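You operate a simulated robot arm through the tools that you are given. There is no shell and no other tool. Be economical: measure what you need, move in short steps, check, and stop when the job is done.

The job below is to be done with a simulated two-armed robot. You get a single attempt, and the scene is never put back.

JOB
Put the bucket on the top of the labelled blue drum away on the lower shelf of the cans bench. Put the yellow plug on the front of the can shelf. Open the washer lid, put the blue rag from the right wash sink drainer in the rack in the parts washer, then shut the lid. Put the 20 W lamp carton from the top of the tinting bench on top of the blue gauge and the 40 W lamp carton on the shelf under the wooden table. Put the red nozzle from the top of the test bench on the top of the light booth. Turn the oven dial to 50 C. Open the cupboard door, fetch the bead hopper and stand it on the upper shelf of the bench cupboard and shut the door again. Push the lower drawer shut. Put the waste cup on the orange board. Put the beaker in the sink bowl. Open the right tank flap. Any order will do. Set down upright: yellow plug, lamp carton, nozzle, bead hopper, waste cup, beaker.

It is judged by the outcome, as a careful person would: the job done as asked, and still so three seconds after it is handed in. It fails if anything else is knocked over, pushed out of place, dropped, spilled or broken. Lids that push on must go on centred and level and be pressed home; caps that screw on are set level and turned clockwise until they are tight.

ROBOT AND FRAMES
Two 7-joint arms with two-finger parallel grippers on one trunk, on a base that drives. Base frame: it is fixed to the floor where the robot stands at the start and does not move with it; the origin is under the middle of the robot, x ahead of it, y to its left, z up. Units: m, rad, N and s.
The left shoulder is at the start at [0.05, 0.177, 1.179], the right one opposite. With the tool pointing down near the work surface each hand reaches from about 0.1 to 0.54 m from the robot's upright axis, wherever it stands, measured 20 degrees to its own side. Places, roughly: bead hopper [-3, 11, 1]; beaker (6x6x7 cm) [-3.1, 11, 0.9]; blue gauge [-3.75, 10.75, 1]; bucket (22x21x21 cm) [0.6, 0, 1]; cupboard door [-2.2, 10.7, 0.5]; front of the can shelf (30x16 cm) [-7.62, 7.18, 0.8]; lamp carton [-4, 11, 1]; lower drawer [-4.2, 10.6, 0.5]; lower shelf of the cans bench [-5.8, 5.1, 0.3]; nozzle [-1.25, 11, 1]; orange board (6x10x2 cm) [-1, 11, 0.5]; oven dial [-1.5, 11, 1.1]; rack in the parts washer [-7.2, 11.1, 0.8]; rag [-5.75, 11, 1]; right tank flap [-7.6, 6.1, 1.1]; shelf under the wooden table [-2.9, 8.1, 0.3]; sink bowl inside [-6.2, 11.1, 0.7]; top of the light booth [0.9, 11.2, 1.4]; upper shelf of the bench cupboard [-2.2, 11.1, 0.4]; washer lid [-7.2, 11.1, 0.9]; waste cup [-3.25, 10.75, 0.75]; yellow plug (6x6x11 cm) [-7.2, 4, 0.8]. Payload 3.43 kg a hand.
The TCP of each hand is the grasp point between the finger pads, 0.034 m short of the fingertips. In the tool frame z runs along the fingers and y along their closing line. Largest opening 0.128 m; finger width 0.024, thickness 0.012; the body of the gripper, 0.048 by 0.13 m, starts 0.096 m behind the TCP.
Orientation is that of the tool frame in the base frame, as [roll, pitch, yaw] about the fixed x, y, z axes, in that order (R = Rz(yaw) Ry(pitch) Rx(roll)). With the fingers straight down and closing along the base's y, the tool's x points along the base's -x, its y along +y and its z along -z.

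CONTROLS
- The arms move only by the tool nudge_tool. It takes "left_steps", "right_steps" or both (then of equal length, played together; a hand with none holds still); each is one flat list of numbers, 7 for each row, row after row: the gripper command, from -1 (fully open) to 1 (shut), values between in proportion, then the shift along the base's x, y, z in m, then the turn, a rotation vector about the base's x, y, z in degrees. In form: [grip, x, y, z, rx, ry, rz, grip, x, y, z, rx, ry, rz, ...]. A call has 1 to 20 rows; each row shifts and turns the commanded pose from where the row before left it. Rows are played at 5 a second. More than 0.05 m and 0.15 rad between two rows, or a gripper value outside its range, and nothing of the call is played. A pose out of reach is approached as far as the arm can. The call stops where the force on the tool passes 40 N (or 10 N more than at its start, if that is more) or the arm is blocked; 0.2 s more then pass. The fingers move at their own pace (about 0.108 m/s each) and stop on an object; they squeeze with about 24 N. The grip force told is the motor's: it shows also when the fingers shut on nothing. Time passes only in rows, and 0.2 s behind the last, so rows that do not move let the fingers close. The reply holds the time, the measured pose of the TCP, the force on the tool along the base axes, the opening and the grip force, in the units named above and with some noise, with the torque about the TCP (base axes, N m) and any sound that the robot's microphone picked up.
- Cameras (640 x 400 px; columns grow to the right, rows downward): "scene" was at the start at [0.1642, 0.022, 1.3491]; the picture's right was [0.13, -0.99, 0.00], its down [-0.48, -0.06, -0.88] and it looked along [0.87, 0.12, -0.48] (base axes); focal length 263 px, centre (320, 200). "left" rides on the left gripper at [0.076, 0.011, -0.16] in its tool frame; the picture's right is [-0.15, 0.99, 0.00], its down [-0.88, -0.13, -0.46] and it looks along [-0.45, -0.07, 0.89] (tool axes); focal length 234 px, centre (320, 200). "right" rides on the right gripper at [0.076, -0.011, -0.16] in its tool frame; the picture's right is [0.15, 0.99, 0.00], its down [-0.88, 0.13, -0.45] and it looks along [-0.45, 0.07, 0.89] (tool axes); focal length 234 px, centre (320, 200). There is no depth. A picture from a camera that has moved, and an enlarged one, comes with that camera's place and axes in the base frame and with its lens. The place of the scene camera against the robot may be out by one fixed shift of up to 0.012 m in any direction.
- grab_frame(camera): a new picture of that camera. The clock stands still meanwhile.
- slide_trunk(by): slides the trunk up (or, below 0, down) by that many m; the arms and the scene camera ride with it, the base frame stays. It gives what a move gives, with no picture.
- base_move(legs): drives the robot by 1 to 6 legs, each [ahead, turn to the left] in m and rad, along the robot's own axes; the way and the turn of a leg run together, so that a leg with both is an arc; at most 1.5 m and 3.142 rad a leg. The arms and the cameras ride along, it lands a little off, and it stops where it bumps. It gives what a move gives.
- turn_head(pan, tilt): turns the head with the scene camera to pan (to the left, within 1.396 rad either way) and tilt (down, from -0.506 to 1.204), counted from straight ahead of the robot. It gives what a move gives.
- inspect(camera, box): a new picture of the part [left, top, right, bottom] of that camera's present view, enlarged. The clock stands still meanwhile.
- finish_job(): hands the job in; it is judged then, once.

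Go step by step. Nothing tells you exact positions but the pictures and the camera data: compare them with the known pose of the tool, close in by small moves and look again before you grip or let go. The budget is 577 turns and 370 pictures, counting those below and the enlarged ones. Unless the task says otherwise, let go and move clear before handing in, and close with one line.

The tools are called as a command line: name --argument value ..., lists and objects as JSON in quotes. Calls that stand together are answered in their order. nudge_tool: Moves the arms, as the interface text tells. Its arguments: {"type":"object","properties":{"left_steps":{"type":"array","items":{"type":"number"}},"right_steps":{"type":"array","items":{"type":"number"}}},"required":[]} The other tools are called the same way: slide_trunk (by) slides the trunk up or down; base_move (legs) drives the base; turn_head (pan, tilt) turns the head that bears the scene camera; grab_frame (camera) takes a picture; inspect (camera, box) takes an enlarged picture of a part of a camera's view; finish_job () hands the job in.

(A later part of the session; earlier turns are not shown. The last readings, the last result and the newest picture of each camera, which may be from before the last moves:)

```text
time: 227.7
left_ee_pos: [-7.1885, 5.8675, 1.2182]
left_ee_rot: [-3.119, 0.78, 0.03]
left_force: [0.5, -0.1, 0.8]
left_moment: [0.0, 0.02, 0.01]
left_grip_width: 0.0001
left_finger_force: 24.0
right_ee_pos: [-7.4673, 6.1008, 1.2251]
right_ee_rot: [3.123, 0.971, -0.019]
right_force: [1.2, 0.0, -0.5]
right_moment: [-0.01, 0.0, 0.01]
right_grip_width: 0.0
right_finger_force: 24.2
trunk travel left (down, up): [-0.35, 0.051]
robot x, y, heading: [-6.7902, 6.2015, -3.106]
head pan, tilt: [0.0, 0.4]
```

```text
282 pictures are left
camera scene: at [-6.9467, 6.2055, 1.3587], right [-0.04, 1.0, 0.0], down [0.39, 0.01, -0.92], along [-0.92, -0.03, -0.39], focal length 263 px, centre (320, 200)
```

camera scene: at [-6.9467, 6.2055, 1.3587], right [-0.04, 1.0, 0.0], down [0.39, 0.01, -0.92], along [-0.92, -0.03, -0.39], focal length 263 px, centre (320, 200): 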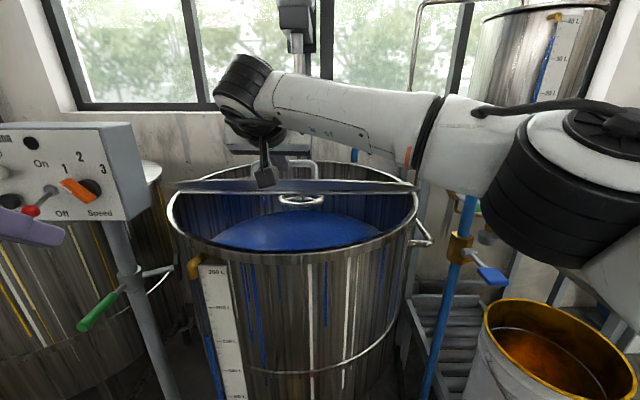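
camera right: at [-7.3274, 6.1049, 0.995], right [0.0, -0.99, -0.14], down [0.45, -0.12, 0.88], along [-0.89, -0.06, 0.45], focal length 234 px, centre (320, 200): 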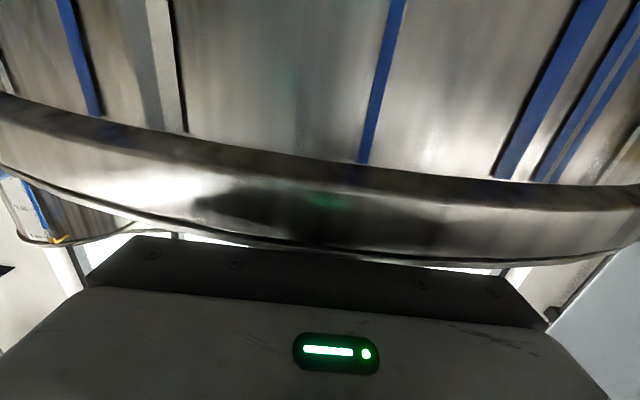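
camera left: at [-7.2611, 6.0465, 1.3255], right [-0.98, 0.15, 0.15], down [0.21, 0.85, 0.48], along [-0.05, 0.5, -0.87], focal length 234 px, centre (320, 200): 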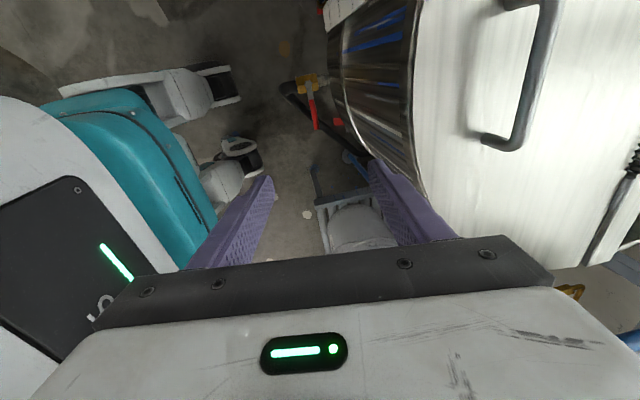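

It holds where it is. I'll now bring the fist horizontally under the flap's front edge and push up.

nudge_tool --right_steps '[1, 0.04, 0, 0.02, 0, 0, 0, 1, 0.04, 0, 0, 0, 0, 0, 1, 0.03, 0, -0.02, 0, 7.5, 0, 1, 0.02, 0, -0.02, 0, 7.5, 0, 1, 0, 0, -0.02, 0, 7.5, 0, 1, 0, 0, -0.03, 0, 7.5, 0, 1, 0, 0, -0.03, 0, 0, 0]'

grab_frame --camera "scene"

grab_frame --camera "right"

```text
time: 229.3
left_ee_pos: [-7.1889, 5.8681, 1.2187]
left_ee_rot: [-3.12, 0.777, 0.03]
left_force: [-0.2, -0.5, 1.0]
left_moment: [0.0, -0.02, 0.02]
left_grip_width: 0.0
left_finger_force: 24.3
right_ee_pos: [-7.3382, 6.1015, 1.1246]
right_ee_rot: [2.97, 1.498, -0.166]
right_force: [-0.3, 0.7, 0.4]
right_moment: [0.06, -0.01, 0.0]
right_grip_width: 0.0002
right_finger_force: 23.6
trunk travel left (down, up): [-0.35, 0.051]
robot x, y, heading: [-6.7929, 6.2016, -3.108]
head pan, tilt: [0.0, 0.4]
```

```text
281 pictures are left
camera scene: at [-6.9473, 6.2053, 1.3587], right [-0.04, 1.0, 0.0], down [0.39, 0.01, -0.92], along [-0.92, -0.03, -0.39], focal length 263 px, centre (320, 200)
```

scene: 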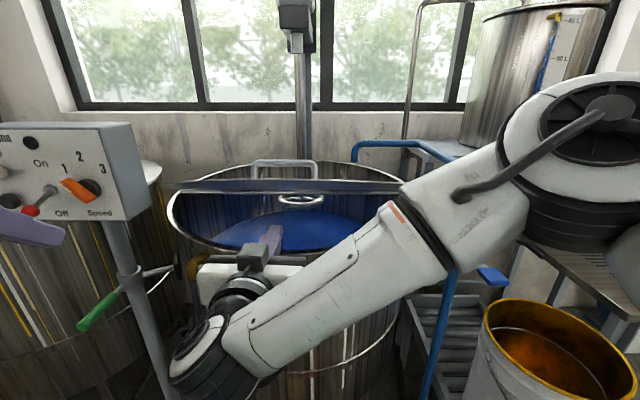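

```text
280 pictures are left
camera right: at [-7.1728, 6.111, 1.0609], right [0.01, -0.99, -0.13], down [0.39, -0.12, 0.91], along [-0.92, -0.07, 0.39], focal length 234 px, centre (320, 200)
```

right: 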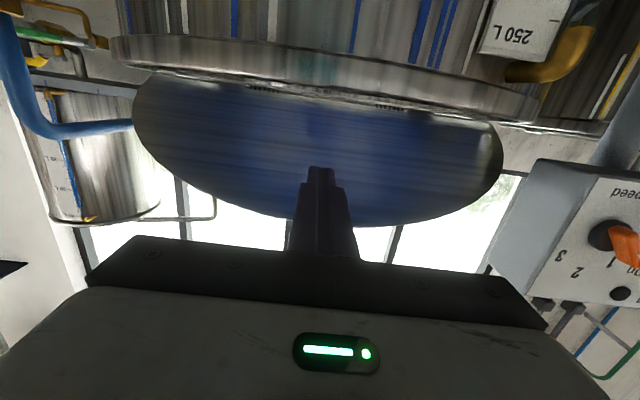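

The fist is between rim and flap. Pushing in and up along the arc.

nudge_tool --right_steps '[1, -0.035, 0, 0.005, 0, 0, 0, 1, -0.035, 0, 0.01, 0, 0, 0, 1, -0.02, 0, 0.02, 0, 0, 0, 1, -0.01, 0, 0.03, 0, 0, 0, 1, -0.015, 0, 0.03, 0, 0, 0, 1, -0.02, 0, 0.03, 0, 0, 0, 1, -0.025, 0, 0.03, 0, 0, 0, 1, -0.03, 0, 0.025, 0, 0, 0]'

grab_frame --camera "scene"

grab_frame --camera "right"

```text
time: 231.1
left_ee_pos: [-7.1893, 5.8677, 1.219]
left_ee_rot: [-3.12, 0.78, 0.028]
left_force: [0.4, 0.1, 0.4]
left_moment: [0.01, 0.0, 0.03]
left_grip_width: 0.0001
left_finger_force: 23.6
right_ee_pos: [-7.529, 6.1023, 1.3039]
right_ee_rot: [3.011, 1.495, -0.125]
right_force: [0.5, -0.3, 0.0]
right_moment: [-0.03, 0.04, -0.04]
right_grip_width: 0.0
right_finger_force: 24.1
trunk travel left (down, up): [-0.35, 0.051]
robot x, y, heading: [-6.7847, 6.1999, -3.103]
head pan, tilt: [0.0, 0.4]
```

```text
279 pictures are left
camera scene: at [-6.9474, 6.2052, 1.3586], right [-0.04, 1.0, 0.0], down [0.39, 0.01, -0.92], along [-0.92, -0.03, -0.39], focal length 263 px, centre (320, 200)
```

scene: 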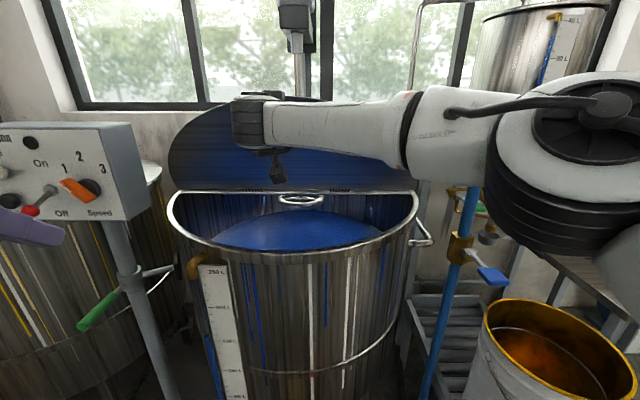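

```text
278 pictures are left
camera right: at [-7.3639, 6.1116, 1.2403], right [0.02, -0.99, -0.14], down [0.39, -0.12, 0.91], along [-0.92, -0.07, 0.38], focal length 234 px, centre (320, 200)
```

right: 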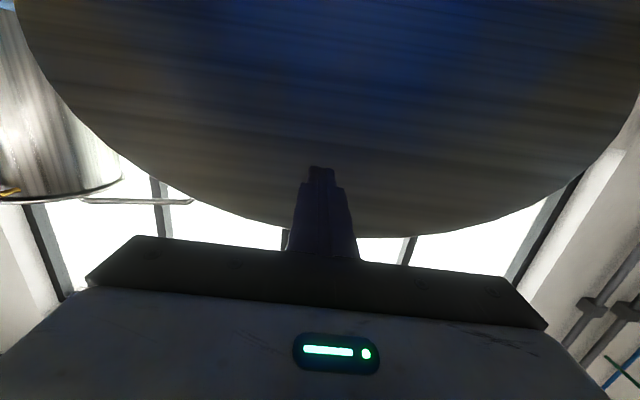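

Flap at about 50°. Driving forward 0.15 m pushes it further.

base_move --legs '[[0.15, 0]]'

grab_frame --camera "scene"

```text
time: 232.4
left_ee_pos: [-7.3365, 5.862, 1.2178]
left_ee_rot: [-3.119, 0.778, 0.028]
left_force: [0.7, -0.3, -0.6]
left_moment: [0.0, 0.0, 0.0]
left_grip_width: 0.0
left_finger_force: 24.3
right_ee_pos: [-7.6766, 6.0962, 1.3036]
right_ee_rot: [2.996, 1.494, -0.141]
right_force: [0.9, 0.0, -0.9]
right_moment: [0.02, 0.05, 0.04]
right_grip_width: 0.0
right_finger_force: 24.1
trunk travel left (down, up): [-0.35, 0.051]
robot x, y, heading: [-6.9319, 6.1965, -3.105]
head pan, tilt: [0.0, 0.4]
```

```text
277 pictures are left
camera scene: at [-7.0947, 6.2, 1.3585], right [-0.04, 1.0, 0.0], down [0.39, 0.01, -0.92], along [-0.92, -0.03, -0.39], focal length 263 px, centre (320, 200)
```

scene: 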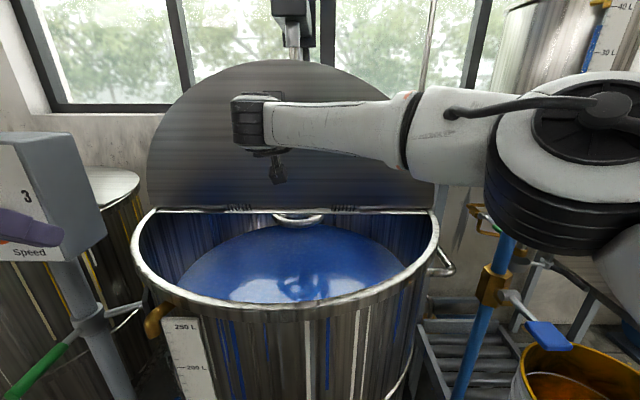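

About 75° open. A little further with the arm.

nudge_tool --right_steps '[1, -0.02, 0, 0, 0, 0, 0, 1, -0.02, 0, 0, 0, 0, 0, 1, -0.02, 0, -0.005, 0, 0, 0, 1, -0.02, 0, -0.005, 0, 0, 0, 1, -0.02, 0, -0.01, 0, 0, 0]'

grab_frame --camera "scene"

```text
time: 233.8
left_ee_pos: [-7.3363, 5.8633, 1.2183]
left_ee_rot: [-3.121, 0.778, 0.028]
left_force: [-0.2, 0.1, 0.0]
left_moment: [-0.02, 0.0, 0.03]
left_grip_width: 0.0
left_finger_force: 23.9
right_ee_pos: [-7.7391, 6.1568, 1.3123]
right_ee_rot: [2.65, 1.483, -0.56]
right_force: [0.2, -0.2, 0.6]
right_moment: [0.0, 0.01, -0.01]
right_grip_width: 0.0
right_finger_force: 23.7
right hand out of reach, approached as far as the arm can: row 3, 4, 5
trunk travel left (down, up): [-0.35, 0.051]
robot x, y, heading: [-6.9338, 6.1993, -3.101]
head pan, tilt: [0.0, 0.4]
stopped in row 5 (right hand): the arm was blocked; the commanded pose is now the measured one
```

```text
276 pictures are left
camera scene: at [-7.0941, 6.2004, 1.3586], right [-0.04, 1.0, 0.0], down [0.39, 0.01, -0.92], along [-0.92, -0.03, -0.39], focal length 263 px, centre (320, 200)
```

scene: 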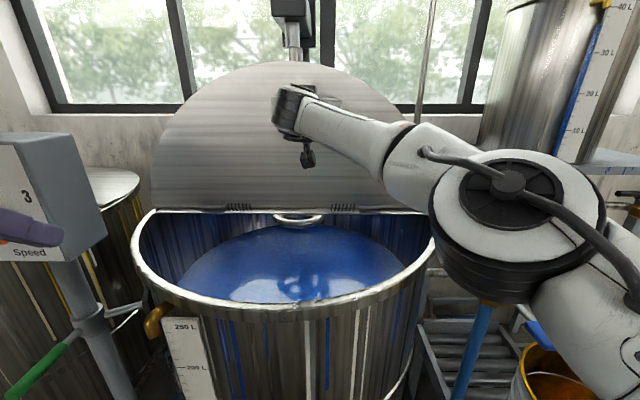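

base_move --legs '[[0.03, 0]]'

base_move --legs '[[-0.35, 0]]'

grab_frame --camera "scene"

```text
time: 234.7
left_ee_pos: [-7.3665, 5.8604, 1.2184]
left_ee_rot: [-3.12, 0.778, 0.028]
left_force: [0.1, 0.6, -0.1]
left_moment: [-0.03, 0.01, 0.0]
left_grip_width: 0.0002
left_finger_force: 24.0
right_ee_pos: [-7.7696, 6.1523, 1.3117]
right_ee_rot: [2.657, 1.483, -0.551]
right_force: [0.0, 0.1, -0.6]
right_moment: [-0.01, 0.03, 0.03]
right_grip_width: 0.0002
right_finger_force: 23.7
trunk travel left (down, up): [-0.35, 0.051]
robot x, y, heading: [-6.9682, 6.1975, -3.107]
head pan, tilt: [0.0, 0.4]
```

```text
time: 237.0
left_ee_pos: [-7.0074, 5.8725, 1.2186]
left_ee_rot: [-3.118, 0.78, 0.031]
left_force: [0.0, 0.1, -0.1]
left_moment: [0.0, 0.0, -0.04]
left_grip_width: 0.0
left_finger_force: 23.4
right_ee_pos: [-7.4129, 6.1633, 1.3114]
right_ee_rot: [2.64, 1.484, -0.566]
right_force: [0.9, -0.2, -0.4]
right_moment: [0.01, -0.01, 0.0]
right_grip_width: 0.0
right_finger_force: 23.9
trunk travel left (down, up): [-0.35, 0.051]
robot x, y, heading: [-6.6082, 6.208, -3.102]
head pan, tilt: [0.0, 0.4]
```

```text
275 pictures are left
camera scene: at [-6.7675, 6.212, 1.3588], right [-0.04, 1.0, 0.0], down [0.39, 0.02, -0.92], along [-0.92, -0.04, -0.39], focal length 263 px, centre (320, 200)
```

scene: 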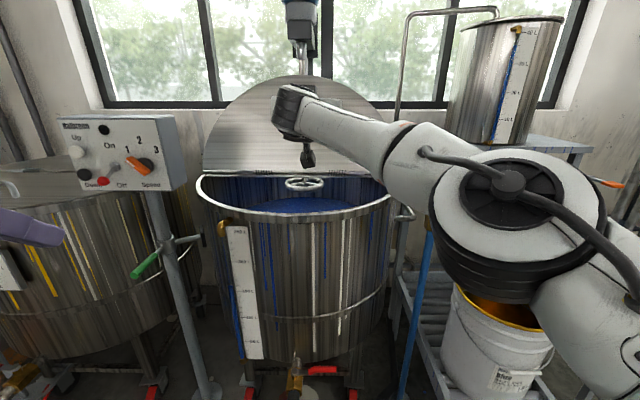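

The right tank's flap stays open past vertical. I'll bring both arms to a neutral pointing-down pose before driving to the wall benches.

nudge_tool --right_steps '[1, 0.035, 0.01, -0.005, 0, -8.5, 0, 1, 0.035, 0.01, -0.005, 0, -8.5, 0, 1, 0.035, 0.01, -0.01, 0, -8.5, 0, 1, 0.035, 0.01, -0.01, 0, -8.5, 0, 1, 0.035, 0.01, -0.015, 0, -8.5, 0, 1, 0.035, 0.01, -0.015, 0, -8.5, 0, 1, 0.035, 0.01, -0.02, 0, -8.5, 0, 1, 0.035, 0.01, -0.02, 0, -8.5, 0, 1, 0.035, 0.01, -0.02, 0, -8.5, 0, 1, 0.03, 0.01, -0.02, 0, -8.5, 0]' --left_steps '[1, 0, 0, 0, 0, -7.5, 0, 1, 0, 0, 0, 0, -7.5, 0, 1, 0, 0, 0, 0, -7.5, 0, 1, 0, 0, 0, 0, -7.5, 0, 1, 0, 0, 0, 0, -7.5, 0, 1, 0, 0, 0, 0, -7.5, 0, 1, 0, 0, 0, 0, 0, 0, 1, 0, 0, -0.01, 0, 0, 0, 1, 0, 0, -0.02, 0, 0, 0, 1, 0, 0, -0.03, 0, 0, 0]'

turn_head --pan -1.3 --tilt 0.3

grab_frame --camera "scene"

```text
time: 239.2
left_ee_pos: [-7.0089, 5.8757, 1.1584]
left_ee_rot: [3.141, -0.006, 0.023]
left_force: [-0.1, 0.7, 0.5]
left_moment: [-0.03, -0.02, -0.03]
left_grip_width: 0.0
left_finger_force: 24.0
right_ee_pos: [-7.0697, 6.2653, 1.1727]
right_ee_rot: [-3.079, 0.011, -0.046]
right_force: [0.0, 0.0, -0.2]
right_moment: [-0.01, -0.01, 0.0]
right_grip_width: 0.0001
right_finger_force: 23.7
trunk travel left (down, up): [-0.35, 0.051]
robot x, y, heading: [-6.6084, 6.2089, -3.101]
head pan, tilt: [0.0, 0.4]
```

```text
time: 240.7
left_ee_pos: [-7.0092, 5.8757, 1.1581]
left_ee_rot: [-3.141, -0.007, 0.024]
left_force: [-0.1, -0.1, -0.6]
left_moment: [0.0, -0.02, -0.03]
left_grip_width: 0.0
left_finger_force: 24.1
right_ee_pos: [-7.0694, 6.2653, 1.1728]
right_ee_rot: [-3.078, 0.014, -0.044]
right_force: [-0.6, 0.0, 0.2]
right_moment: [0.0, 0.0, 0.01]
right_grip_width: 0.0
right_finger_force: 24.1
trunk travel left (down, up): [-0.35, 0.051]
robot x, y, heading: [-6.6089, 6.2066, -3.099]
head pan, tilt: [-1.3, 0.3]
```

```text
274 pictures are left
camera scene: at [-6.704, 6.3045, 1.3679], right [0.95, 0.31, 0.0], down [0.09, -0.28, -0.96], along [-0.29, 0.91, -0.3], focal length 263 px, centre (320, 200)
```

scene: 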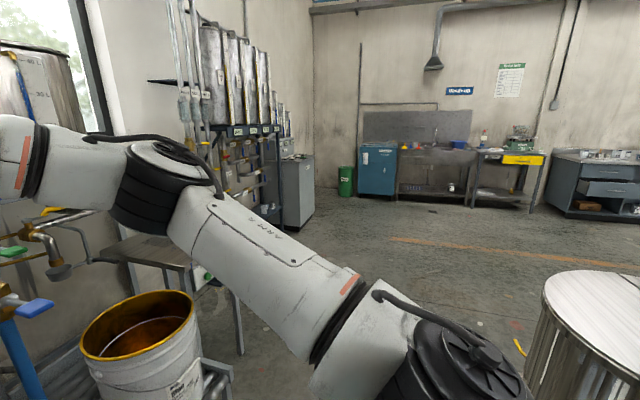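

The wall benches are ahead: washer cabinet (blue), sink, then others. I'll drive there past the wheeled tank.

base_move --legs '[[0, -1.425], [1.5, 0], [0, -0.5], [1.1, 0], [1.0, 0], [0, 0.5]]'

turn_head --pan 0.0 --tilt 0.4

grab_frame --camera "scene"

```text
time: 264.4
left_ee_pos: [-6.6017, 9.9935, 1.1571]
left_ee_rot: [3.141, -0.007, -1.388]
left_force: [0.2, -0.2, -0.5]
left_moment: [0.01, 0.01, -0.01]
left_grip_width: 0.0
left_finger_force: 23.5
right_ee_pos: [-6.2279, 10.1166, 1.1734]
right_ee_rot: [-3.08, 0.013, -1.455]
right_force: [0.6, -0.6, 0.3]
right_moment: [0.02, 0.05, 0.0]
right_grip_width: 0.0001
right_finger_force: 23.3
trunk travel left (down, up): [-0.35, 0.051]
robot x, y, heading: [-6.2059, 9.6556, 1.771]
head pan, tilt: [-1.3, 0.3]
```

```text
time: 265.8
left_ee_pos: [-6.6004, 9.9933, 1.1569]
left_ee_rot: [3.142, -0.007, -1.389]
left_force: [-0.1, -0.2, 0.1]
left_moment: [-0.01, 0.0, 0.0]
left_grip_width: 0.0002
left_finger_force: 23.8
right_ee_pos: [-6.2272, 10.116, 1.1712]
right_ee_rot: [-3.078, 0.014, -1.456]
right_force: [-0.2, 0.1, 0.1]
right_moment: [-0.01, 0.01, 0.01]
right_grip_width: 0.0
right_finger_force: 24.1
trunk travel left (down, up): [-0.35, 0.051]
robot x, y, heading: [-6.2099, 9.6562, 1.77]
head pan, tilt: [0.0, 0.4]
```

```text
273 pictures are left
camera scene: at [-6.2369, 9.8232, 1.3587], right [0.98, 0.2, 0.0], down [0.08, -0.38, -0.92], along [-0.18, 0.9, -0.39], focal length 263 px, centre (320, 200)
```

scene: 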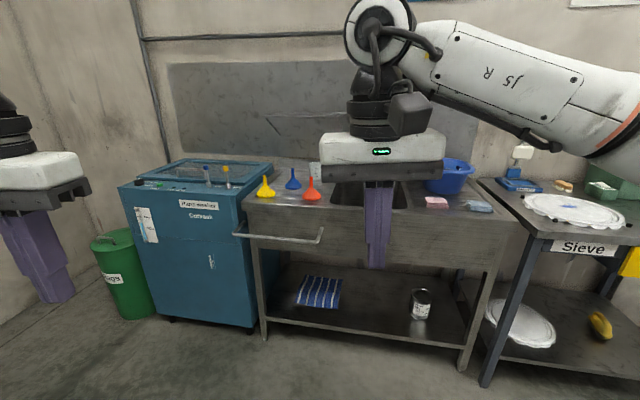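

inspect --camera "scene" --box '[390, 150, 550, 260]'

inspect --camera "scene" --box '[110, 130, 340, 270]'

```text
3.64 times, centred on (470, 205) of scene
camera zoom: at [-6.2369, 9.8232, 1.3587], right [0.98, 0.2, 0.0], down [0.08, -0.38, -0.92], along [-0.18, 0.9, -0.39], focal length 955 px, centre (-226, 182)
```

zoom: 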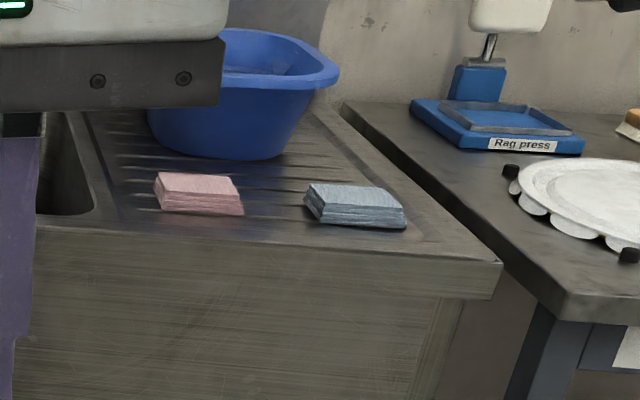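

```text
2.78 times, centred on (225, 200) of scene
camera zoom: at [-6.2369, 9.8232, 1.3587], right [0.98, 0.2, 0.0], down [0.08, -0.38, -0.92], along [-0.18, 0.9, -0.39], focal length 731 px, centre (584, 200)
```

zoom: 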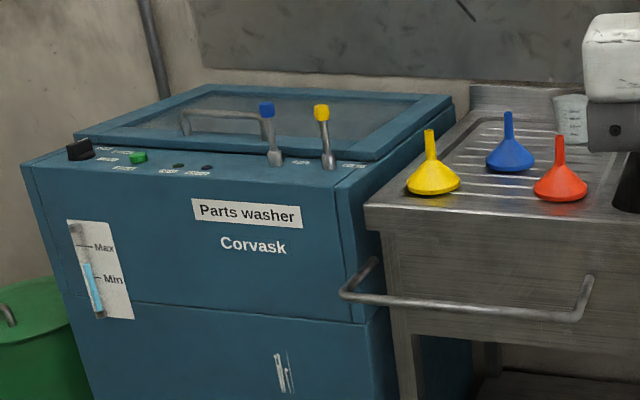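

The blue rag is on the right drainer. First I'll open the washer lid with free hands, so I drive to the washer.

base_move --legs '[[0, 0.953], [1.05, 0], [0, -1.152]]'

turn_head --pan 0.0 --tilt 0.5

grab_frame --camera "scene"

```text
time: 276.6
left_ee_pos: [-7.4845, 10.4996, 1.1574]
left_ee_rot: [-3.14, -0.008, -1.592]
left_force: [0.3, -0.1, 0.4]
left_moment: [0.02, 0.04, -0.01]
left_grip_width: 0.0005
left_finger_force: 24.5
right_ee_pos: [-7.0929, 10.5435, 1.1723]
right_ee_rot: [-3.08, 0.013, -1.66]
right_force: [-0.2, 0.2, 0.1]
right_moment: [0.0, 0.02, 0.02]
right_grip_width: 0.0
right_finger_force: 24.1
trunk travel left (down, up): [-0.35, 0.051]
robot x, y, heading: [-7.1693, 10.0881, 1.564]
head pan, tilt: [0.0, 0.4]
```

```text
time: 277.2
left_ee_pos: [-7.4855, 10.5001, 1.1575]
left_ee_rot: [-3.141, -0.005, -1.592]
left_force: [0.0, 0.4, 0.0]
left_moment: [0.0, 0.0, 0.01]
left_grip_width: 0.0
left_finger_force: 23.5
right_ee_pos: [-7.094, 10.5434, 1.1726]
right_ee_rot: [-3.08, 0.014, -1.661]
right_force: [-0.4, -0.6, -0.9]
right_moment: [-0.03, 0.07, 0.0]
right_grip_width: 0.0
right_finger_force: 24.0
trunk travel left (down, up): [-0.35, 0.051]
robot x, y, heading: [-7.1722, 10.0877, 1.57]
head pan, tilt: [0.0, 0.499]
```

```text
270 pictures are left
camera scene: at [-7.1653, 10.2574, 1.3496], right [1.0, 0.0, 0.0], down [0.0, -0.48, -0.88], along [0.0, 0.88, -0.48], focal length 263 px, centre (320, 200)
```

scene: 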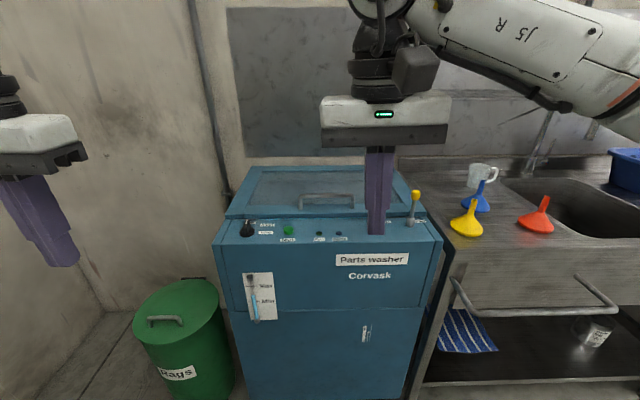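

inspect --camera "scene" --box '[210, 140, 450, 290]'

grab_frame --camera "right"

```text
2.67 times, centred on (330, 215) of scene
camera zoom: at [-7.1653, 10.2574, 1.3496], right [1.0, 0.0, 0.0], down [0.0, -0.48, -0.88], along [0.0, 0.88, -0.48], focal length 700 px, centre (293, 160)
```

zoom: 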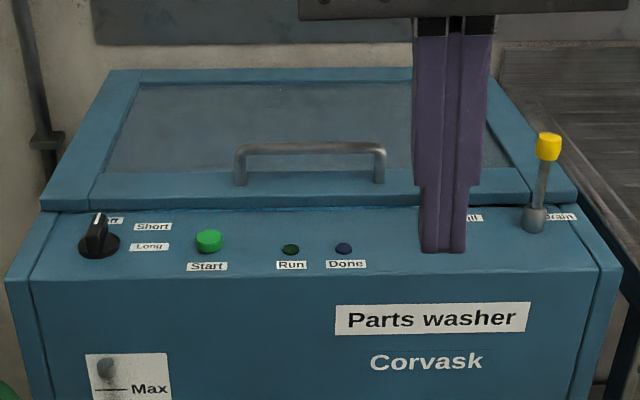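

```text
268 pictures are left
camera right: at [-7.0992, 10.4638, 1.3316], right [-1.0, -0.06, -0.06], down [-0.08, 0.89, 0.46], along [0.03, 0.46, -0.89], focal length 234 px, centre (320, 200)
```

right: 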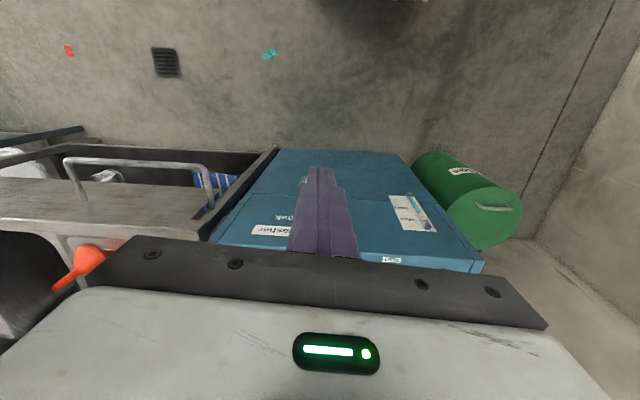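

Triangulated: washer lid top z≈0.937, front edge y≈10.94, hinge y≈11.32; handle bar x −7.23…−7.07, y≈10.96, z≈0.98. I'll roll the right hand 90° and tip it forward so its fingers can pinch the bar from above and below.

nudge_tool --right_steps '[1, 0, 0, 0, -3.5, 0, -7, 1, 0, 0, 0, 0, 0, -8.2, 1, 0, 0, 0, 0, 0, -8.2, 1, 0, 0, 0, 0, 0, -8.2, 1, 0, 0, 0, 0, 0, -8.2, 1, 0, 0, 0, 0, 0, -8.2, 1, 0, 0, 0, 0, 0, -8.2, 1, 0, 0, 0, 0, 0, -8.2, 1, 0, 0, 0, 0, 0, -8.2, 1, 0, 0, 0, 0, 0, -8.2, 1, 0, 0, 0, 0, 0, -4.5]'

grab_frame --camera "scene"

```text
time: 279.6
left_ee_pos: [-7.4845, 10.4994, 1.158]
left_ee_rot: [-3.141, -0.008, -1.591]
left_force: [-0.1, -0.2, 1.0]
left_moment: [0.0, 0.03, 0.0]
left_grip_width: 0.0002
left_finger_force: 23.5
right_ee_pos: [-7.0944, 10.5432, 1.1724]
right_ee_rot: [-3.07, -0.048, 3.131]
right_force: [0.3, 0.7, -0.1]
right_moment: [0.0, -0.03, 0.02]
right_grip_width: 0.0001
right_finger_force: 24.2
trunk travel left (down, up): [-0.35, 0.051]
robot x, y, heading: [-7.1724, 10.0857, 1.568]
head pan, tilt: [0.0, 0.499]
```

```text
267 pictures are left
camera scene: at [-7.1653, 10.2574, 1.3495], right [1.0, 0.0, 0.0], down [0.0, -0.48, -0.88], along [0.0, 0.88, -0.48], focal length 263 px, centre (320, 200)
```

scene: 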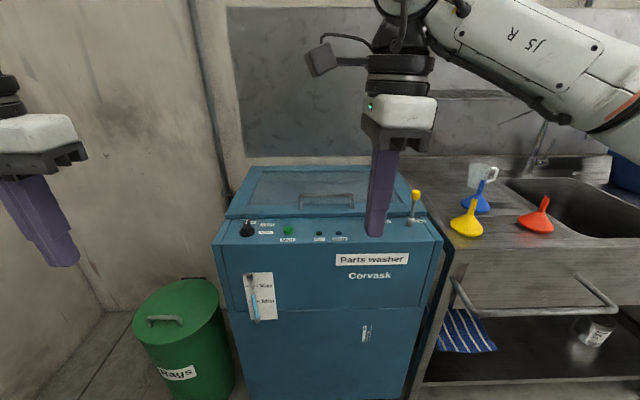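

The roll works well in this direction, so I can grip the bar along y. Tilting 45° forward and driving closer.

nudge_tool --right_steps '[-0.2, 0, 0, 0, 7.5, 0, 0, -0.2, 0, 0, 0, 7.5, 0, 0, -0.2, 0, 0, 0, 7.5, 0, 0, -0.2, 0, 0, 0, 7.5, 0, 0, -0.2, 0, 0, 0, 7.5, 0, 0, -0.2, 0, 0, 0, 7.5, 0, 0]'

base_move --legs '[[0.31, 0]]'

turn_head --pan 0.0 --tilt 0.7

grab_frame --camera "scene"

grab_frame --camera "right"

```text
time: 281.0
left_ee_pos: [-7.4853, 10.4991, 1.157]
left_ee_rot: [3.14, -0.008, -1.592]
left_force: [-0.5, -0.2, -0.1]
left_moment: [0.01, 0.0, 0.0]
left_grip_width: 0.0002
left_finger_force: 23.9
right_ee_pos: [-7.0933, 10.5435, 1.1717]
right_ee_rot: [2.425, -0.039, -3.113]
right_force: [0.1, -0.3, -0.3]
right_moment: [-0.01, 0.01, 0.01]
right_grip_width: 0.0768
right_finger_force: 0.0
trunk travel left (down, up): [-0.35, 0.051]
robot x, y, heading: [-7.1693, 10.085, 1.569]
head pan, tilt: [0.0, 0.499]
```

```text
time: 283.1
left_ee_pos: [-7.4834, 10.8085, 1.1583]
left_ee_rot: [3.14, -0.008, -1.593]
left_force: [0.6, 0.2, 0.4]
left_moment: [-0.03, -0.04, -0.01]
left_grip_width: 0.0
left_finger_force: 24.3
right_ee_pos: [-7.091, 10.8515, 1.1715]
right_ee_rot: [2.429, -0.039, -3.116]
right_force: [0.0, -0.1, 0.4]
right_moment: [0.02, 0.02, -0.01]
right_grip_width: 0.0766
right_finger_force: 0.0
trunk travel left (down, up): [-0.35, 0.051]
robot x, y, heading: [-7.1685, 10.3919, 1.563]
head pan, tilt: [0.0, 0.499]
```

```text
time: 283.9
left_ee_pos: [-7.4825, 10.8084, 1.158]
left_ee_rot: [-3.141, -0.006, -1.594]
left_force: [-0.8, -0.7, 0.1]
left_moment: [-0.03, 0.03, 0.01]
left_grip_width: 0.0
left_finger_force: 24.2
right_ee_pos: [-7.0913, 10.8495, 1.1714]
right_ee_rot: [2.427, -0.038, -3.115]
right_force: [-0.2, 0.7, 0.2]
right_moment: [0.02, 0.05, -0.02]
right_grip_width: 0.0768
right_finger_force: 0.0
trunk travel left (down, up): [-0.35, 0.051]
robot x, y, heading: [-7.1693, 10.3956, 1.566]
head pan, tilt: [0.0, 0.7]
```

```text
266 pictures are left
camera scene: at [-7.1635, 10.5587, 1.3319], right [1.0, -0.01, 0.0], down [0.0, -0.64, -0.77], along [0.0, 0.77, -0.64], focal length 263 px, centre (320, 200)
```

scene: 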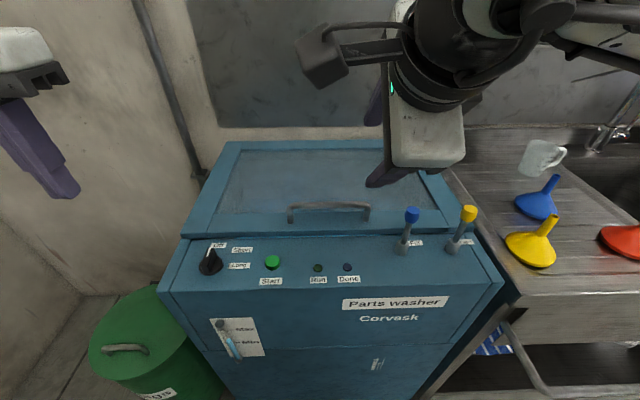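

```text
265 pictures are left
camera right: at [-7.1592, 10.734, 1.2885], right [-0.14, 0.74, 0.65], down [0.9, -0.18, 0.4], along [0.41, 0.64, -0.65], focal length 234 px, centre (320, 200)
```

right: 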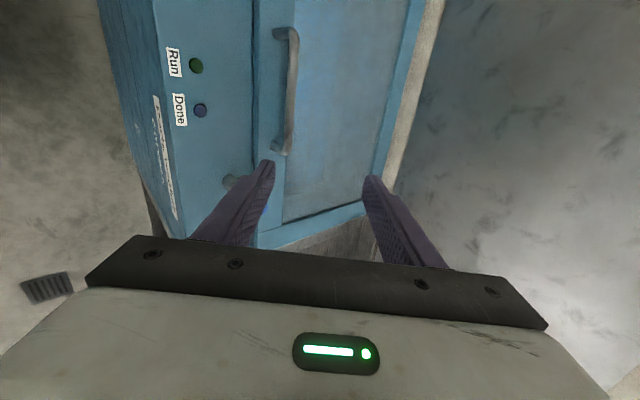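

Handle position confirmed. Moving to a pre-grasp 6 cm out along the tool axis.

nudge_tool --right_steps '[0.3, -0.013, 0.014, -0.035, 0, 0, 0, 0.3, -0.013, 0.014, -0.035, 0, 0, 0, 0.3, -0.013, 0.014, -0.035, 0, 0, 0, 0.3, -0.013, 0.011, -0.028, 0, 0, 0]'

grab_frame --camera "right"

inspect --camera "scene" --box '[230, 130, 450, 280]'

```text
time: 284.9
left_ee_pos: [-7.4819, 10.8081, 1.1569]
left_ee_rot: [-3.141, -0.007, -1.594]
left_force: [0.1, 0.2, 0.3]
left_moment: [-0.02, -0.01, 0.0]
left_grip_width: 0.0
left_finger_force: 24.0
right_ee_pos: [-7.1451, 10.9059, 1.039]
right_ee_rot: [2.426, -0.039, -3.116]
right_force: [0.0, 0.2, 0.0]
right_moment: [0.01, -0.01, -0.03]
right_grip_width: 0.0447
right_finger_force: 0.0
trunk travel left (down, up): [-0.35, 0.051]
robot x, y, heading: [-7.1705, 10.3954, 1.566]
head pan, tilt: [0.0, 0.7]
```

```text
264 pictures are left
camera right: at [-7.2124, 10.7878, 1.155], right [-0.14, 0.74, 0.65], down [0.9, -0.18, 0.4], along [0.41, 0.64, -0.65], focal length 234 px, centre (320, 200)
```

right: 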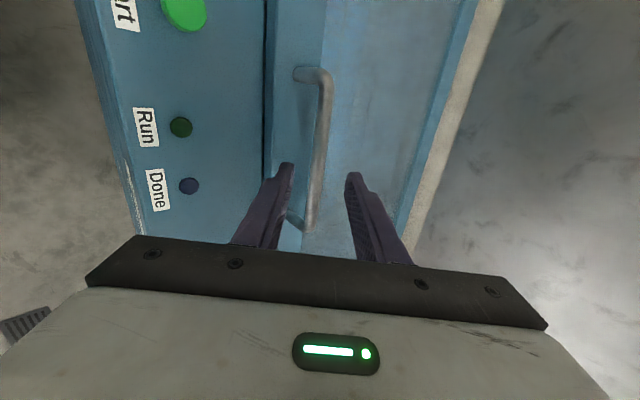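

```text
2.67 times, centred on (340, 205) of scene
camera zoom: at [-7.1637, 10.559, 1.3318], right [1.0, -0.01, 0.0], down [0.0, -0.64, -0.76], along [0.0, 0.76, -0.64], focal length 700 px, centre (267, 187)
```

zoom: 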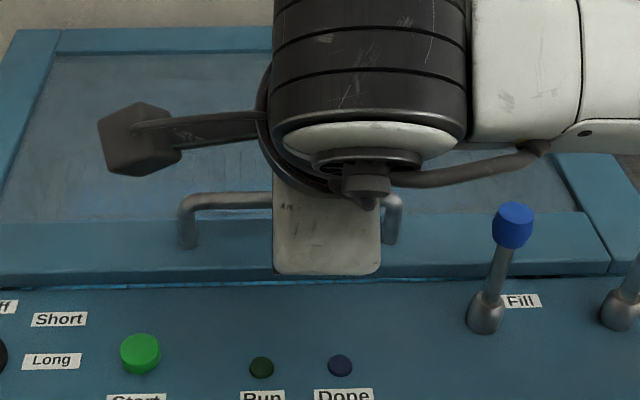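

The bar sits between the fingers. Advance along the axis and close.

nudge_tool --right_steps '[0.3, 0, 0.013, -0.0145, 0, 0, 0, 0.3, 0, 0.013, -0.0145, 0, 0, 0, 0.3, 0, 0.0125, -0.0145, 0, 0, 0, 1, 0, 0, 0, 0, 0, 0, 1, 0, 0, 0, 0, 0, 0, 1, 0, 0, 0, 0, 0, 0]'

grab_frame --camera "right"

```text
time: 286.2
left_ee_pos: [-7.4822, 10.8072, 1.1583]
left_ee_rot: [3.139, -0.005, -1.594]
left_force: [-0.4, 0.3, 0.5]
left_moment: [-0.02, 0.0, -0.02]
left_grip_width: 0.0002
left_finger_force: 24.0
right_ee_pos: [-7.1444, 10.9411, 0.9941]
right_ee_rot: [2.428, -0.038, -3.117]
right_force: [1.4, -3.9, -2.9]
right_moment: [-0.18, -0.85, 0.95]
right_grip_width: 0.0139
right_finger_force: 45.0
trunk travel left (down, up): [-0.35, 0.051]
robot x, y, heading: [-7.1691, 10.3914, 1.57]
head pan, tilt: [0.0, 0.7]
```

```text
262 pictures are left
camera right: at [-7.2119, 10.8242, 1.1105], right [-0.14, 0.74, 0.65], down [0.9, -0.18, 0.4], along [0.41, 0.64, -0.65], focal length 234 px, centre (320, 200)
```

right: 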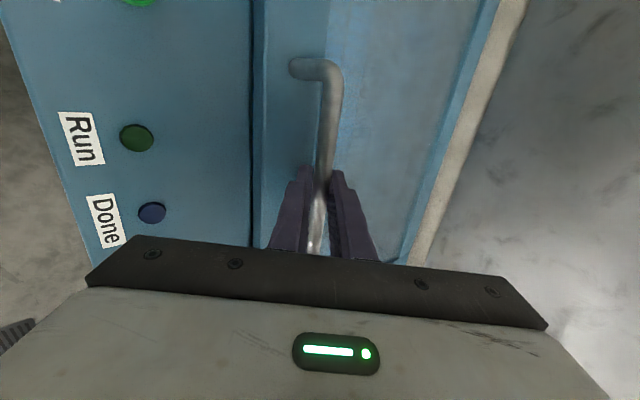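

Bar gripped. Lifting the lid along its arc, first 15°.

nudge_tool --right_steps '[1, 0, 0.0056, 0.0314, 0, 0, 0, 1, 0, 0.0082, 0.0309, 0, 0, 0, 1, 0, 0.011, 0.03, 0, 0, 0]'

grab_frame --camera "scene"

```text
time: 287.1
left_ee_pos: [-7.4826, 10.8066, 1.1579]
left_ee_rot: [-3.141, -0.004, -1.594]
left_force: [-0.5, 0.6, -0.1]
left_moment: [-0.05, -0.03, -0.01]
left_grip_width: 0.0
left_finger_force: 24.0
right_ee_pos: [-7.1446, 10.9674, 1.089]
right_ee_rot: [2.425, -0.04, -3.115]
right_force: [-3.0, -4.2, 2.2]
right_moment: [0.04, -0.46, 0.77]
right_grip_width: 0.0141
right_finger_force: 44.9
trunk travel left (down, up): [-0.35, 0.051]
robot x, y, heading: [-7.1647, 10.3963, 1.565]
head pan, tilt: [0.0, 0.7]
```

```text
261 pictures are left
camera scene: at [-7.1639, 10.5581, 1.332], right [1.0, -0.01, 0.0], down [0.0, -0.64, -0.77], along [0.0, 0.77, -0.64], focal length 263 px, centre (320, 200)
```

scene: 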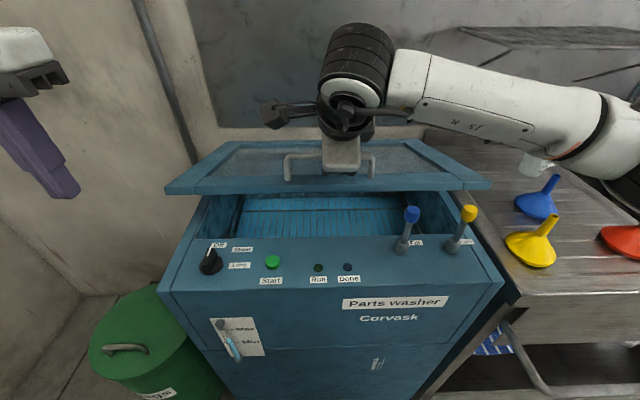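

Opening smoothly with low force. Continuing another 25°.

nudge_tool --right_steps '[1, 0, 0.0135, 0.0289, 0, 0, 0, 1, 0, 0.0159, 0.0276, 0, 0, 0, 1, 0, 0.0183, 0.0262, 0, 0, 0, 1, 0, 0.0206, 0.0245, 0, 0, 0, 1, 0, 0.0227, 0.0226, 0, 0, 0]'

grab_frame --camera "scene"

```text
time: 288.2
left_ee_pos: [-7.4843, 10.8084, 1.1558]
left_ee_rot: [-3.14, -0.008, -1.594]
left_force: [0.4, -0.4, -0.3]
left_moment: [0.0, 0.01, 0.0]
left_grip_width: 0.0
left_finger_force: 24.6
right_ee_pos: [-7.148, 11.0566, 1.2171]
right_ee_rot: [2.426, -0.036, -3.111]
right_force: [-13.2, 1.7, -3.0]
right_moment: [-0.15, -0.36, 0.99]
right_grip_width: 0.0141
right_finger_force: 45.0
trunk travel left (down, up): [-0.35, 0.051]
robot x, y, heading: [-7.171, 10.3941, 1.568]
head pan, tilt: [0.0, 0.7]
```

```text
260 pictures are left
camera scene: at [-7.1655, 10.5591, 1.3317], right [1.0, -0.01, 0.0], down [0.0, -0.64, -0.76], along [0.01, 0.76, -0.64], focal length 263 px, centre (320, 200)
```

scene: 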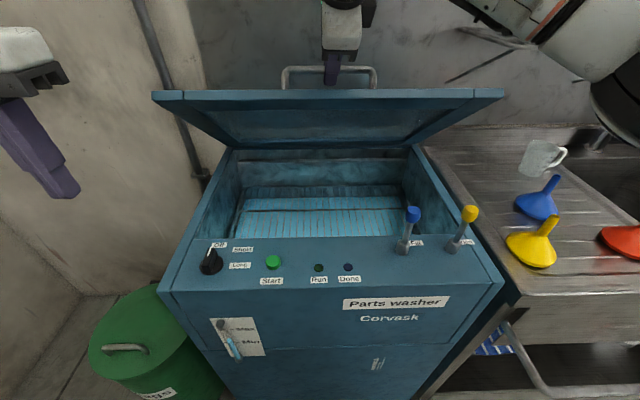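

nudge_tool --right_steps '[1, 0.002, 0.0245, 0.0206, 0, 0, 0, 1, 0.002, 0.0261, 0.0183, 0, 0, 0, 1, 0, 0.0277, 0.0159, 0, 0, 0, 1, 0, 0.029, 0.0134, 0, 0, 0]'

grab_frame --camera "scene"

```text
time: 289.2
left_ee_pos: [-7.4881, 10.8071, 1.1557]
left_ee_rot: [-3.136, -0.006, -1.593]
left_force: [0.0, -0.4, -0.4]
left_moment: [-0.02, -0.01, -0.03]
left_grip_width: 0.0
left_finger_force: 24.3
right_ee_pos: [-7.1458, 11.1125, 1.2589]
right_ee_rot: [2.426, -0.039, -3.088]
right_force: [-40.8, -2.6, 1.3]
right_moment: [-0.04, -0.49, 1.01]
right_grip_width: 0.0137
right_finger_force: 44.8
right hand out of reach, approached as far as the arm can: row 3, 4
trunk travel left (down, up): [-0.35, 0.051]
robot x, y, heading: [-7.1679, 10.3966, 1.566]
head pan, tilt: [0.0, 0.7]
```

```text
259 pictures are left
camera scene: at [-7.1709, 10.5581, 1.332], right [1.0, 0.0, 0.01], down [0.0, -0.64, -0.77], along [0.01, 0.77, -0.64], focal length 263 px, centre (320, 200)
```

scene: 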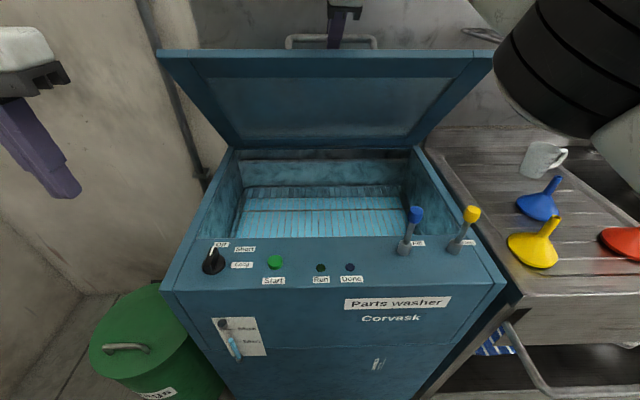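

The lid is at ~57°, at my right arm's limit. Before letting go I'll bring the left fist under the lid to support and push it.

nudge_tool --left_steps '[1, 0.01, 0, 0, 7.5, 0, 0, 1, 0.01, 0.01, 0, 7.5, 0, 0, 1, 0.01, 0.02, 0, 7.5, 0, 0, 1, 0.01, 0.03, 0, 7.5, 0, 0, 1, 0.01, 0.04, 0, 7.5, 0, 0, 1, 0.01, 0.04, 0, 7.5, 0, 0, 1, 0.01, 0.04, -0.005, 0, 0, 0, 1, 0.01, 0.04, -0.005, 0, 0, 0, 1, 0, 0.04, 0, 0, 0, 0]'

grab_frame --camera "scene"

```text
time: 291.2
left_ee_pos: [-7.4075, 11.0665, 1.1474]
left_ee_rot: [3.126, 0.78, -1.598]
left_force: [-0.2, 0.2, 0.2]
left_moment: [0.02, 0.03, 0.01]
left_grip_width: 0.0002
left_finger_force: 24.3
right_ee_pos: [-7.1454, 11.1133, 1.2593]
right_ee_rot: [2.426, -0.041, -3.09]
right_force: [-36.9, -3.4, 6.5]
right_moment: [0.05, 0.02, 1.35]
right_grip_width: 0.0137
right_finger_force: 45.3
trunk travel left (down, up): [-0.35, 0.051]
robot x, y, heading: [-7.1669, 10.3917, 1.565]
head pan, tilt: [0.0, 0.7]
```

```text
258 pictures are left
camera scene: at [-7.1698, 10.5572, 1.332], right [1.0, -0.01, 0.01], down [0.0, -0.64, -0.77], along [0.01, 0.77, -0.64], focal length 263 px, centre (320, 200)
```

scene: 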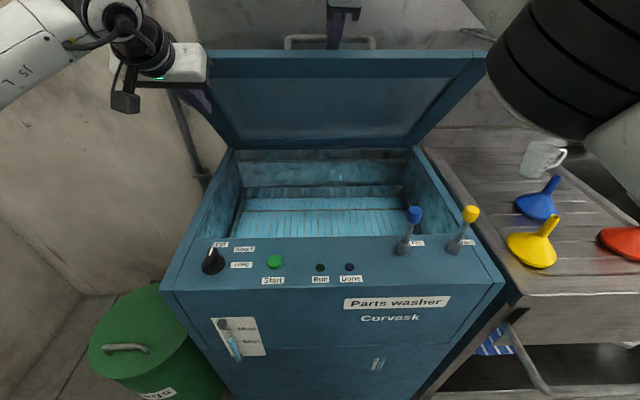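

Raising the left fist to touch the lid underside.

nudge_tool --left_steps '[1, 0.01, 0.01, 0.02, 0, 0, 0, 1, 0.01, 0.01, 0.02, 0, 0, 0, 1, 0.005, 0.01, 0.015, 0, 0, 0, 1, 0, 0.01, 0.01, 0, 0, 0]'

grab_frame --camera "scene"

```text
time: 291.9
left_ee_pos: [-7.3862, 11.084, 1.1772]
left_ee_rot: [3.111, 0.745, -1.599]
left_force: [0.2, -3.2, -1.3]
left_moment: [0.08, 0.03, 0.1]
left_grip_width: 0.0
left_finger_force: 24.2
right_ee_pos: [-7.1459, 11.1181, 1.2603]
right_ee_rot: [2.405, -0.046, -3.078]
right_force: [-14.2, 1.5, 1.0]
right_moment: [0.33, -0.8, 0.83]
right_grip_width: 0.0139
right_finger_force: 45.0
trunk travel left (down, up): [-0.35, 0.051]
robot x, y, heading: [-7.1709, 10.3956, 1.571]
head pan, tilt: [0.0, 0.7]
stopped in row 3 (left hand): the force on the tool passed its limit at 53 N (the readings are from after the stop); the commanded pose is now the measured one
```

```text
257 pictures are left
camera scene: at [-7.1648, 10.5586, 1.3317], right [1.0, 0.0, 0.0], down [0.0, -0.64, -0.76], along [0.0, 0.76, -0.64], focal length 263 px, centre (320, 200)
```

scene: 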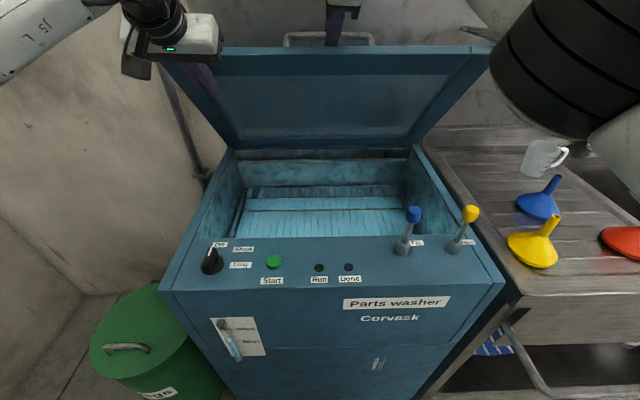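

Contact made. Now I open the right fingers and withdraw along the tool axis.

nudge_tool --right_steps '[0.3, 0, 0, 0, 0, 0, 0, 0.3, 0, 0, 0, 0, 0, 0, 0.3, 0, -0.014, 0.014, 0, 0, 0, 0.3, 0, -0.02, 0.02, 0, 0, 0, 0.3, 0, -0.03, 0.02, 0, 0, 0, 0.3, 0, -0.04, 0, 0, 0, 0]'

grab_frame --camera "scene"

```text
time: 293.3
left_ee_pos: [-7.3858, 11.0837, 1.1788]
left_ee_rot: [3.11, 0.746, -1.597]
left_force: [-0.2, -0.5, -0.8]
left_moment: [0.0, 0.02, -0.01]
left_grip_width: 0.0001
left_finger_force: 24.4
right_ee_pos: [-7.1347, 11.016, 1.3127]
right_ee_rot: [2.409, -0.048, -3.096]
right_force: [-0.2, 0.9, 0.5]
right_moment: [-0.03, -0.01, 0.04]
right_grip_width: 0.0449
right_finger_force: 0.1
trunk travel left (down, up): [-0.35, 0.051]
robot x, y, heading: [-7.17, 10.3939, 1.566]
head pan, tilt: [0.0, 0.7]
```

```text
256 pictures are left
camera scene: at [-7.1635, 10.5582, 1.3319], right [1.0, 0.0, 0.0], down [0.0, -0.64, -0.77], along [0.0, 0.77, -0.64], focal length 263 px, centre (320, 200)
```

scene: 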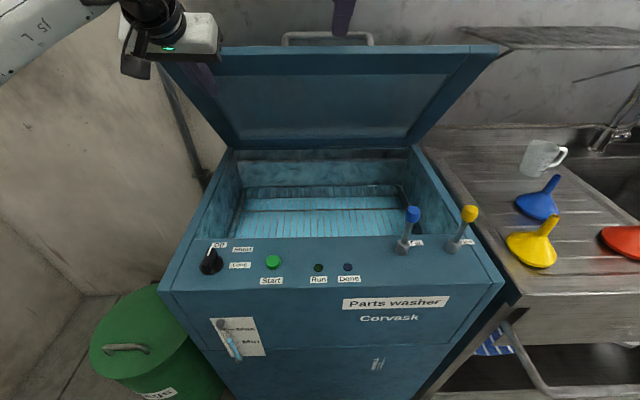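

It stays by itself. I'll push it further up with the left fist.

nudge_tool --left_steps '[1, 0, 0.02, 0.02, 0, 0, 0, 1, 0, 0.02, 0.02, 0, 0, 0, 1, 0, 0.025, 0.015, 0, 0, 0, 1, 0, 0.025, 0.01, 0, 0, 0, 1, 0, 0.03, 0, 0, 0, 0, 1, 0, 0.03, 0, 0, 0, 0]'

grab_frame --camera "scene"

```text
time: 294.7
left_ee_pos: [-7.3877, 11.1719, 1.2359]
left_ee_rot: [3.11, 0.751, -1.598]
left_force: [-0.7, 1.0, 1.0]
left_moment: [0.02, 0.02, -0.02]
left_grip_width: 0.0
left_finger_force: 23.6
left hand out of reach, approached as far as the arm can: row 4, 5, 6
right_ee_pos: [-7.1365, 11.0162, 1.3133]
right_ee_rot: [2.409, -0.045, -3.093]
right_force: [0.1, 0.4, 0.8]
right_moment: [0.01, 0.0, -0.01]
right_grip_width: 0.0447
right_finger_force: 0.0
trunk travel left (down, up): [-0.35, 0.051]
robot x, y, heading: [-7.1668, 10.3924, 1.566]
head pan, tilt: [0.0, 0.7]
```

```text
255 pictures are left
camera scene: at [-7.1637, 10.5586, 1.3318], right [1.0, 0.0, 0.0], down [0.0, -0.64, -0.77], along [0.0, 0.77, -0.64], focal length 263 px, centre (320, 200)
```

scene: 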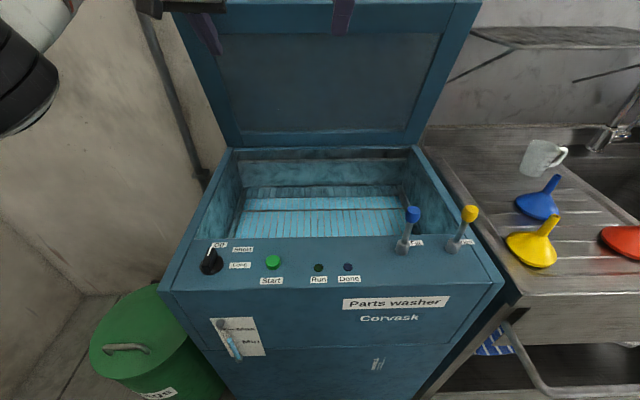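

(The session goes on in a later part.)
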